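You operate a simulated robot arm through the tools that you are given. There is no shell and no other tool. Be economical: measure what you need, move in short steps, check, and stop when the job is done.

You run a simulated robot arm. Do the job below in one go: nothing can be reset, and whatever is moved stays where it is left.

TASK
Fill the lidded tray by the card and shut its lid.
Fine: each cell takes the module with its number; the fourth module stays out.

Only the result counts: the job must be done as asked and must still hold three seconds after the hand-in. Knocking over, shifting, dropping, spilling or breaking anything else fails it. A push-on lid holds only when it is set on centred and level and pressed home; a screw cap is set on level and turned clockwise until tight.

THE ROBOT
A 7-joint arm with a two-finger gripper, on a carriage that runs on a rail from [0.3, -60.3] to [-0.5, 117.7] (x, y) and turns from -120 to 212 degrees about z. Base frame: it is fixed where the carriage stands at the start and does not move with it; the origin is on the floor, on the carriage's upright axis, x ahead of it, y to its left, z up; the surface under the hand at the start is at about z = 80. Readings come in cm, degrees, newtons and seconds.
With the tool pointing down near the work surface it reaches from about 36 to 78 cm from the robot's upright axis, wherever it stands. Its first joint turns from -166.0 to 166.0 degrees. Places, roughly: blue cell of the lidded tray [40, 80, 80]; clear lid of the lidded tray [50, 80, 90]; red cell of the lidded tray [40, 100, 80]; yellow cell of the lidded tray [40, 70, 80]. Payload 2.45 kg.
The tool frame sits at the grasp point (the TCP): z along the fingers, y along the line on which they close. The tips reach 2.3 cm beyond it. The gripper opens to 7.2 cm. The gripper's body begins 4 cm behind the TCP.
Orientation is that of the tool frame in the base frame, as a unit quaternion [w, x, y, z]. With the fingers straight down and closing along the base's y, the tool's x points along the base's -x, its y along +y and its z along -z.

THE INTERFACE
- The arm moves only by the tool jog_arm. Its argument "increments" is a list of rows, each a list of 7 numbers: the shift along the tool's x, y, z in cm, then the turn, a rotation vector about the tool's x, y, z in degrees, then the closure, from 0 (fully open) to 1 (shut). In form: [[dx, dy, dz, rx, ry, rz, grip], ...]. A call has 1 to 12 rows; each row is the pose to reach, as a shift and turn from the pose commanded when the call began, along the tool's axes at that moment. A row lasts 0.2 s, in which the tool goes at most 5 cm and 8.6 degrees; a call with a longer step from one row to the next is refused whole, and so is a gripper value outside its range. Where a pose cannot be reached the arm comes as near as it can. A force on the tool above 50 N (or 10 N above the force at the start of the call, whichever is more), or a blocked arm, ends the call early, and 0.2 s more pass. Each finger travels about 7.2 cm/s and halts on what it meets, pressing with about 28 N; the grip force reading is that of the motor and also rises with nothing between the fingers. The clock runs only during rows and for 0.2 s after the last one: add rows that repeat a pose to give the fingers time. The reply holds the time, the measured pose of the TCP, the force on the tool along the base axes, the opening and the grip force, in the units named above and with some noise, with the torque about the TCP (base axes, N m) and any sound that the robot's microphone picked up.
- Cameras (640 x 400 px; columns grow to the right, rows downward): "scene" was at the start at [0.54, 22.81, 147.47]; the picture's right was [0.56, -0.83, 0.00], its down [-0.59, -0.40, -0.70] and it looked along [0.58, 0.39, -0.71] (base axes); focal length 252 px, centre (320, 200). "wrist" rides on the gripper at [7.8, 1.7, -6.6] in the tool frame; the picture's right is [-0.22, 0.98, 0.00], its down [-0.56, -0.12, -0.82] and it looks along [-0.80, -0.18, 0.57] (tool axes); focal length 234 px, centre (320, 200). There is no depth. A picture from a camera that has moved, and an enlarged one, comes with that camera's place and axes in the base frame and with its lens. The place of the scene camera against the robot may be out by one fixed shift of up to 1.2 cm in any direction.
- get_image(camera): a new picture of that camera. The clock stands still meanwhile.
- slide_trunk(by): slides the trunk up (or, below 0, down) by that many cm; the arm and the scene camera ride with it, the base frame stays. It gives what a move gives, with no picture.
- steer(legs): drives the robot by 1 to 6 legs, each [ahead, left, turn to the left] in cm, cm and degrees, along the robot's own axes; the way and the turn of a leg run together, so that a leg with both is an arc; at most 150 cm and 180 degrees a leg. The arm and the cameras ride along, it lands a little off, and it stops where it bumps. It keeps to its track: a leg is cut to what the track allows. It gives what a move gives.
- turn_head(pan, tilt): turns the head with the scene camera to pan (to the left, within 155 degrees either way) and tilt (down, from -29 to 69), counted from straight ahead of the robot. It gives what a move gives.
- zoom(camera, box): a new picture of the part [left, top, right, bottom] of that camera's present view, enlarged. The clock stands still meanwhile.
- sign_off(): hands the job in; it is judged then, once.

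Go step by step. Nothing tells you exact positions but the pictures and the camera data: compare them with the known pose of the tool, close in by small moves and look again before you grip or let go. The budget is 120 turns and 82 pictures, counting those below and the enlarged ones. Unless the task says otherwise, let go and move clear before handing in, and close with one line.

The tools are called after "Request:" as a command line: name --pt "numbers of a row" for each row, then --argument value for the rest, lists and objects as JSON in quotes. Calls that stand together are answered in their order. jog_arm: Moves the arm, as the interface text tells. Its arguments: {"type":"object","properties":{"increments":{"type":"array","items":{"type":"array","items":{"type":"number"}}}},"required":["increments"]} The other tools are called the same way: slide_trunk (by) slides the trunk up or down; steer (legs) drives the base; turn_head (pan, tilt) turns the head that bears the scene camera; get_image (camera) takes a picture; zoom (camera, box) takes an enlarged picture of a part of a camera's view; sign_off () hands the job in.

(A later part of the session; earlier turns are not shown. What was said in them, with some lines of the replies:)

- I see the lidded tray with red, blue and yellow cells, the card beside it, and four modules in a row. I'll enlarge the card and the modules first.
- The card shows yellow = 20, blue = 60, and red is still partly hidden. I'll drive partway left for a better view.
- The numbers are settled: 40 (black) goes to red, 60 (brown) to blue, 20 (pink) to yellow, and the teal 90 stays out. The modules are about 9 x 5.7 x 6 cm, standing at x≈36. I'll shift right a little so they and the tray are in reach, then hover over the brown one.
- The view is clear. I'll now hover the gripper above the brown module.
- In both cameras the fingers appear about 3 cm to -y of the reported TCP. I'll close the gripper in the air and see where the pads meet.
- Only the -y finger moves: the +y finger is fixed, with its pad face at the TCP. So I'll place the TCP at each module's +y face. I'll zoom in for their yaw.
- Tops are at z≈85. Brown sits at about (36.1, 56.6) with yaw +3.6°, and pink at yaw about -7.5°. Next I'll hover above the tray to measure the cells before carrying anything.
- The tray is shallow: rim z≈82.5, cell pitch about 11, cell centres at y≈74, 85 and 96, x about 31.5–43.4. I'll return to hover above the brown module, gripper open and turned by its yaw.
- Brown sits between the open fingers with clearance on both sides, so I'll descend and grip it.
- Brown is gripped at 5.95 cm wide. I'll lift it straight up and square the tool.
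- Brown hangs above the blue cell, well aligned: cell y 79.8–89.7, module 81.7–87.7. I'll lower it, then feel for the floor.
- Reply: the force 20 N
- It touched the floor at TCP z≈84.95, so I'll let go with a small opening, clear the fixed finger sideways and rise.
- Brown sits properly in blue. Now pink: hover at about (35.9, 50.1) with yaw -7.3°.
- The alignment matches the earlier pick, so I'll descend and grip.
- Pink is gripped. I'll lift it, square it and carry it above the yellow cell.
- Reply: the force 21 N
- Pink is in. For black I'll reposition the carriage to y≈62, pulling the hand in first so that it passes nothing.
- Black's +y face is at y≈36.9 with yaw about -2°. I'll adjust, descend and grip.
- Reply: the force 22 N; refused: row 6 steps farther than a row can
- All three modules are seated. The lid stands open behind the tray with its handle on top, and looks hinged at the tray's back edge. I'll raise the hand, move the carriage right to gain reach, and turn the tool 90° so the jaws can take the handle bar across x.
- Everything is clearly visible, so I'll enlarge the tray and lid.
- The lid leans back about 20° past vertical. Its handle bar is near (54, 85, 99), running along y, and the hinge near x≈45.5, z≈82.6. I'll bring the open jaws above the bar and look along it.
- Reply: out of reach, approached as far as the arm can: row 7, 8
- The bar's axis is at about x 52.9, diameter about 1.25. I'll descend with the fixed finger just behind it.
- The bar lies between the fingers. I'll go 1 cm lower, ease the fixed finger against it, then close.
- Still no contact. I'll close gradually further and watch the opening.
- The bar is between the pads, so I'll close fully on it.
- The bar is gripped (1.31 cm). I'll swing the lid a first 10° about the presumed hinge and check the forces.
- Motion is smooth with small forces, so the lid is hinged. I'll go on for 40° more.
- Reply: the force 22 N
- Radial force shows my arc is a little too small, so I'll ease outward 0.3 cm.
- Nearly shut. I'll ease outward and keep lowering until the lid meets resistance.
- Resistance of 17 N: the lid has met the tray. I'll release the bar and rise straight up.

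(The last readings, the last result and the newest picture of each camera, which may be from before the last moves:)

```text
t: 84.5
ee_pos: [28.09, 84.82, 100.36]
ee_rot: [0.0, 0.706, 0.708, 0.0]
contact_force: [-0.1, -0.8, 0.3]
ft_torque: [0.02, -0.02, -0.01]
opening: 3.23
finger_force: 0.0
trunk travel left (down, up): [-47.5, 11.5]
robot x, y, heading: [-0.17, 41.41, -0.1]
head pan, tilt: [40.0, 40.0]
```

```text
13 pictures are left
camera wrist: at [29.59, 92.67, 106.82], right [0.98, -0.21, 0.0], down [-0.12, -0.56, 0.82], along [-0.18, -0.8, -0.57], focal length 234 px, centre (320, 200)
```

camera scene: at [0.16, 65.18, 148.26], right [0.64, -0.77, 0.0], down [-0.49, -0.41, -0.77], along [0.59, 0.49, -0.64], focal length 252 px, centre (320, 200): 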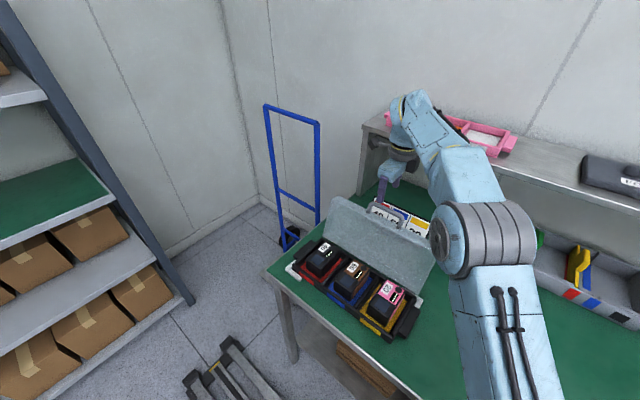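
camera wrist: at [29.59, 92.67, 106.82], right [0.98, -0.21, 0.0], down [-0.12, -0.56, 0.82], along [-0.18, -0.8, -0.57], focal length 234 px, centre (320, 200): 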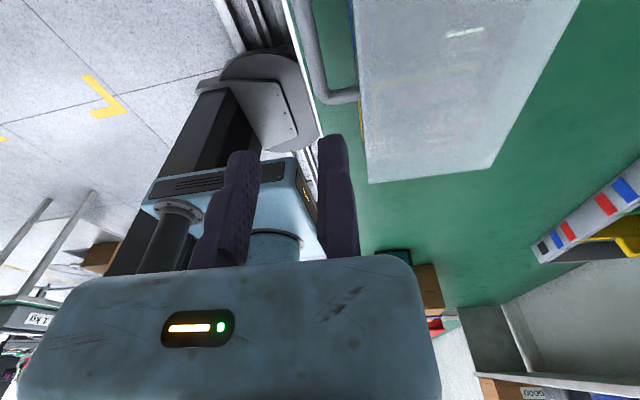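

The lid lies over the tray. Now I'll close the fingers, go above the lid's front middle and press down gently.

Request:
jog_arm --pt "0 2 0 0 0 0 0.8" --pt "0 5 0 0 0 0 1" --pt "0 5 2 0 0 0 1" --pt "0 5 5 0 0 0 1" --pt "0 5 7.5 0 0 0 1" --pt "0 5 8.5 0 0 0 1" --pt "0 5 8.5 0 0 0 1"

Request:
zoom --camera "scene" --box '[270, 190, 430, 345]'

```text
t: 86.1
ee_pos: [33.21, 84.98, 91.54]
ee_rot: [0.0, 0.706, 0.708, 0.0]
contact_force: [0.0, -0.4, 0.0]
ft_torque: [-0.05, 0.0, -0.01]
opening: 0.02
finger_force: 27.8
trunk travel left (down, up): [-47.5, 11.5]
robot x, y, heading: [-0.05, 41.73, -0.0]
head pan, tilt: [40.0, 40.0]
```

```text
2.58 times, centred on (350, 268) of scene
camera zoom: at [0.16, 65.17, 148.27], right [0.64, -0.77, 0.0], down [-0.49, -0.41, -0.77], along [0.59, 0.49, -0.64], focal length 650 px, centre (243, 26)
```

zoom: 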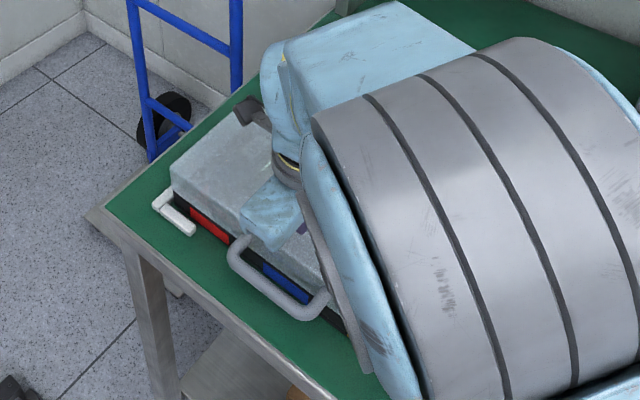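

Request:
jog_arm --pt "0 0 0.4 0 0 0 1" --pt "0 0 0.8 0 0 0 1" --pt "0 0 1.2 0 0 0 1" --pt "0 0 1.6 0 0 0 1" --pt "0 0 2.0 0 0 0 1" --pt "0 0 2.2 0 0 0 1" --pt "0 0 2.2 0 0 0 1"

```text
t: 87.8
ee_pos: [33.18, 85.06, 89.96]
ee_rot: [-0.001, 0.707, 0.708, 0.006]
contact_force: [-3.9, -5.8, 26.6]
ft_torque: [-0.28, 0.02, -0.2]
opening: 0.62
finger_force: 28.3
trunk travel left (down, up): [-47.5, 11.5]
robot x, y, heading: [-0.11, 41.69, -0.2]
head pan, tilt: [40.0, 40.0]
stopped in row 7: the force on the tool passed its limit at 51 N (the readings are from after the stop); the commanded pose is now the measured one
```

The press reached 51 N with the lid firm at z≈87.7. I'll rise and pull away to inspect the closure.

Request:
jog_arm --pt "0 0 -2 0 0 0 1" --pt "0 0 -6 0 0 0 1" --pt "0 0 -10.5 0 0 0 1" --pt "0 0 -15 0 0 0 1" --pt "-4 0 -17 0 0 0 1" --pt "-8.5 0 -17 0 0 0 1" --pt "-13 0 -17 0 0 0 1" --pt "-17.5 2 -17 0 0 0 1" --pt "-22 4 -17 0 0 0 1" --pt "-26 6 -17 0 0 0 1" --pt "-30 8 -17 0 0 0 1" --pt "-30 8 -17 0 0 0 1"

Request:
zoom --camera "scene" --box '[260, 190, 440, 350]'

Request:
get_image --camera "scene"

```text
t: 90.4
ee_pos: [41.41, 54.87, 106.23]
ee_rot: [-0.001, 0.706, 0.708, 0.003]
contact_force: [0.0, -0.8, 0.9]
ft_torque: [0.03, 0.06, -0.02]
opening: 0.0
finger_force: 28.0
trunk travel left (down, up): [-47.5, 11.5]
robot x, y, heading: [-0.41, 41.3, -0.0]
head pan, tilt: [40.0, 40.0]
```

```text
2.50 times, centred on (350, 270) of scene
camera zoom: at [0.18, 65.15, 148.27], right [0.64, -0.77, 0.0], down [-0.49, -0.41, -0.77], along [0.59, 0.49, -0.64], focal length 629 px, centre (245, 25)
```

zoom: 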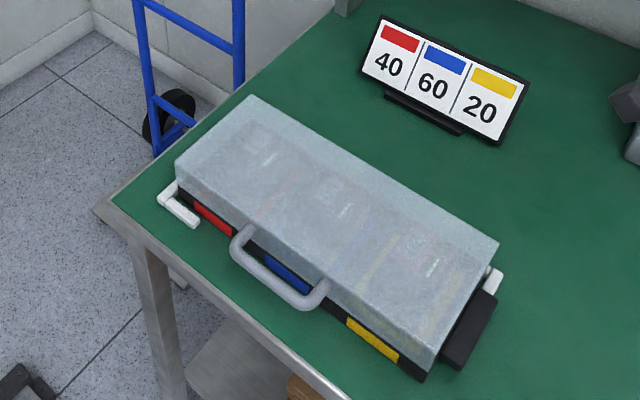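

```text
10 pictures are left
camera scene: at [0.18, 65.15, 148.27], right [0.64, -0.77, 0.0], down [-0.49, -0.41, -0.77], along [0.59, 0.49, -0.64], focal length 252 px, centre (320, 200)
```

scene: 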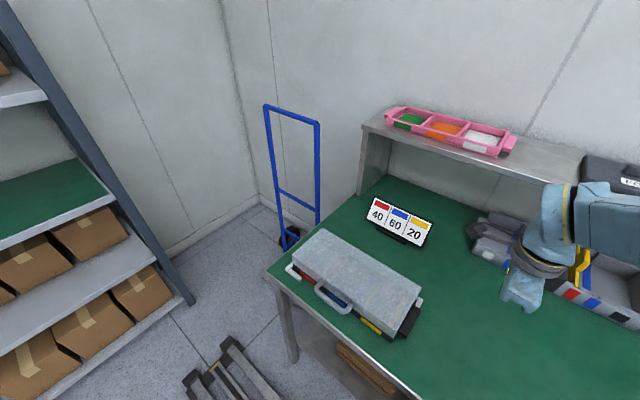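

The lid lies flat and covers the tray, with the card reading 40/60/20. One last zoom on the seam.

Request:
zoom --camera "scene" --box '[280, 240, 430, 345]'

```text
3.81 times, centred on (355, 292) of scene
camera zoom: at [0.18, 65.15, 148.27], right [0.64, -0.77, 0.0], down [-0.49, -0.41, -0.77], along [0.59, 0.49, -0.64], focal length 959 px, centre (187, -152)
```

zoom: 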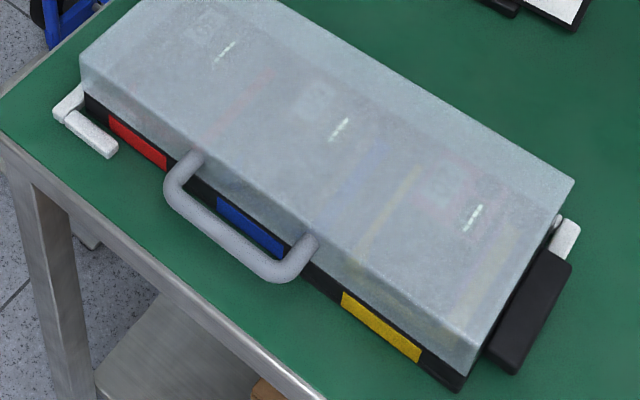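

The lid sits evenly on the rim along the whole front, the three modules are visible inside, and the hand is clear. I'm handing in.

Request:
sign_off

```text
The job is handed in.
```

The tray is filled and I've handed the job in: 40 is in red, 60 in blue and 20 in yellow. 90 stays out on the table, and the lid is shut and pressed down.
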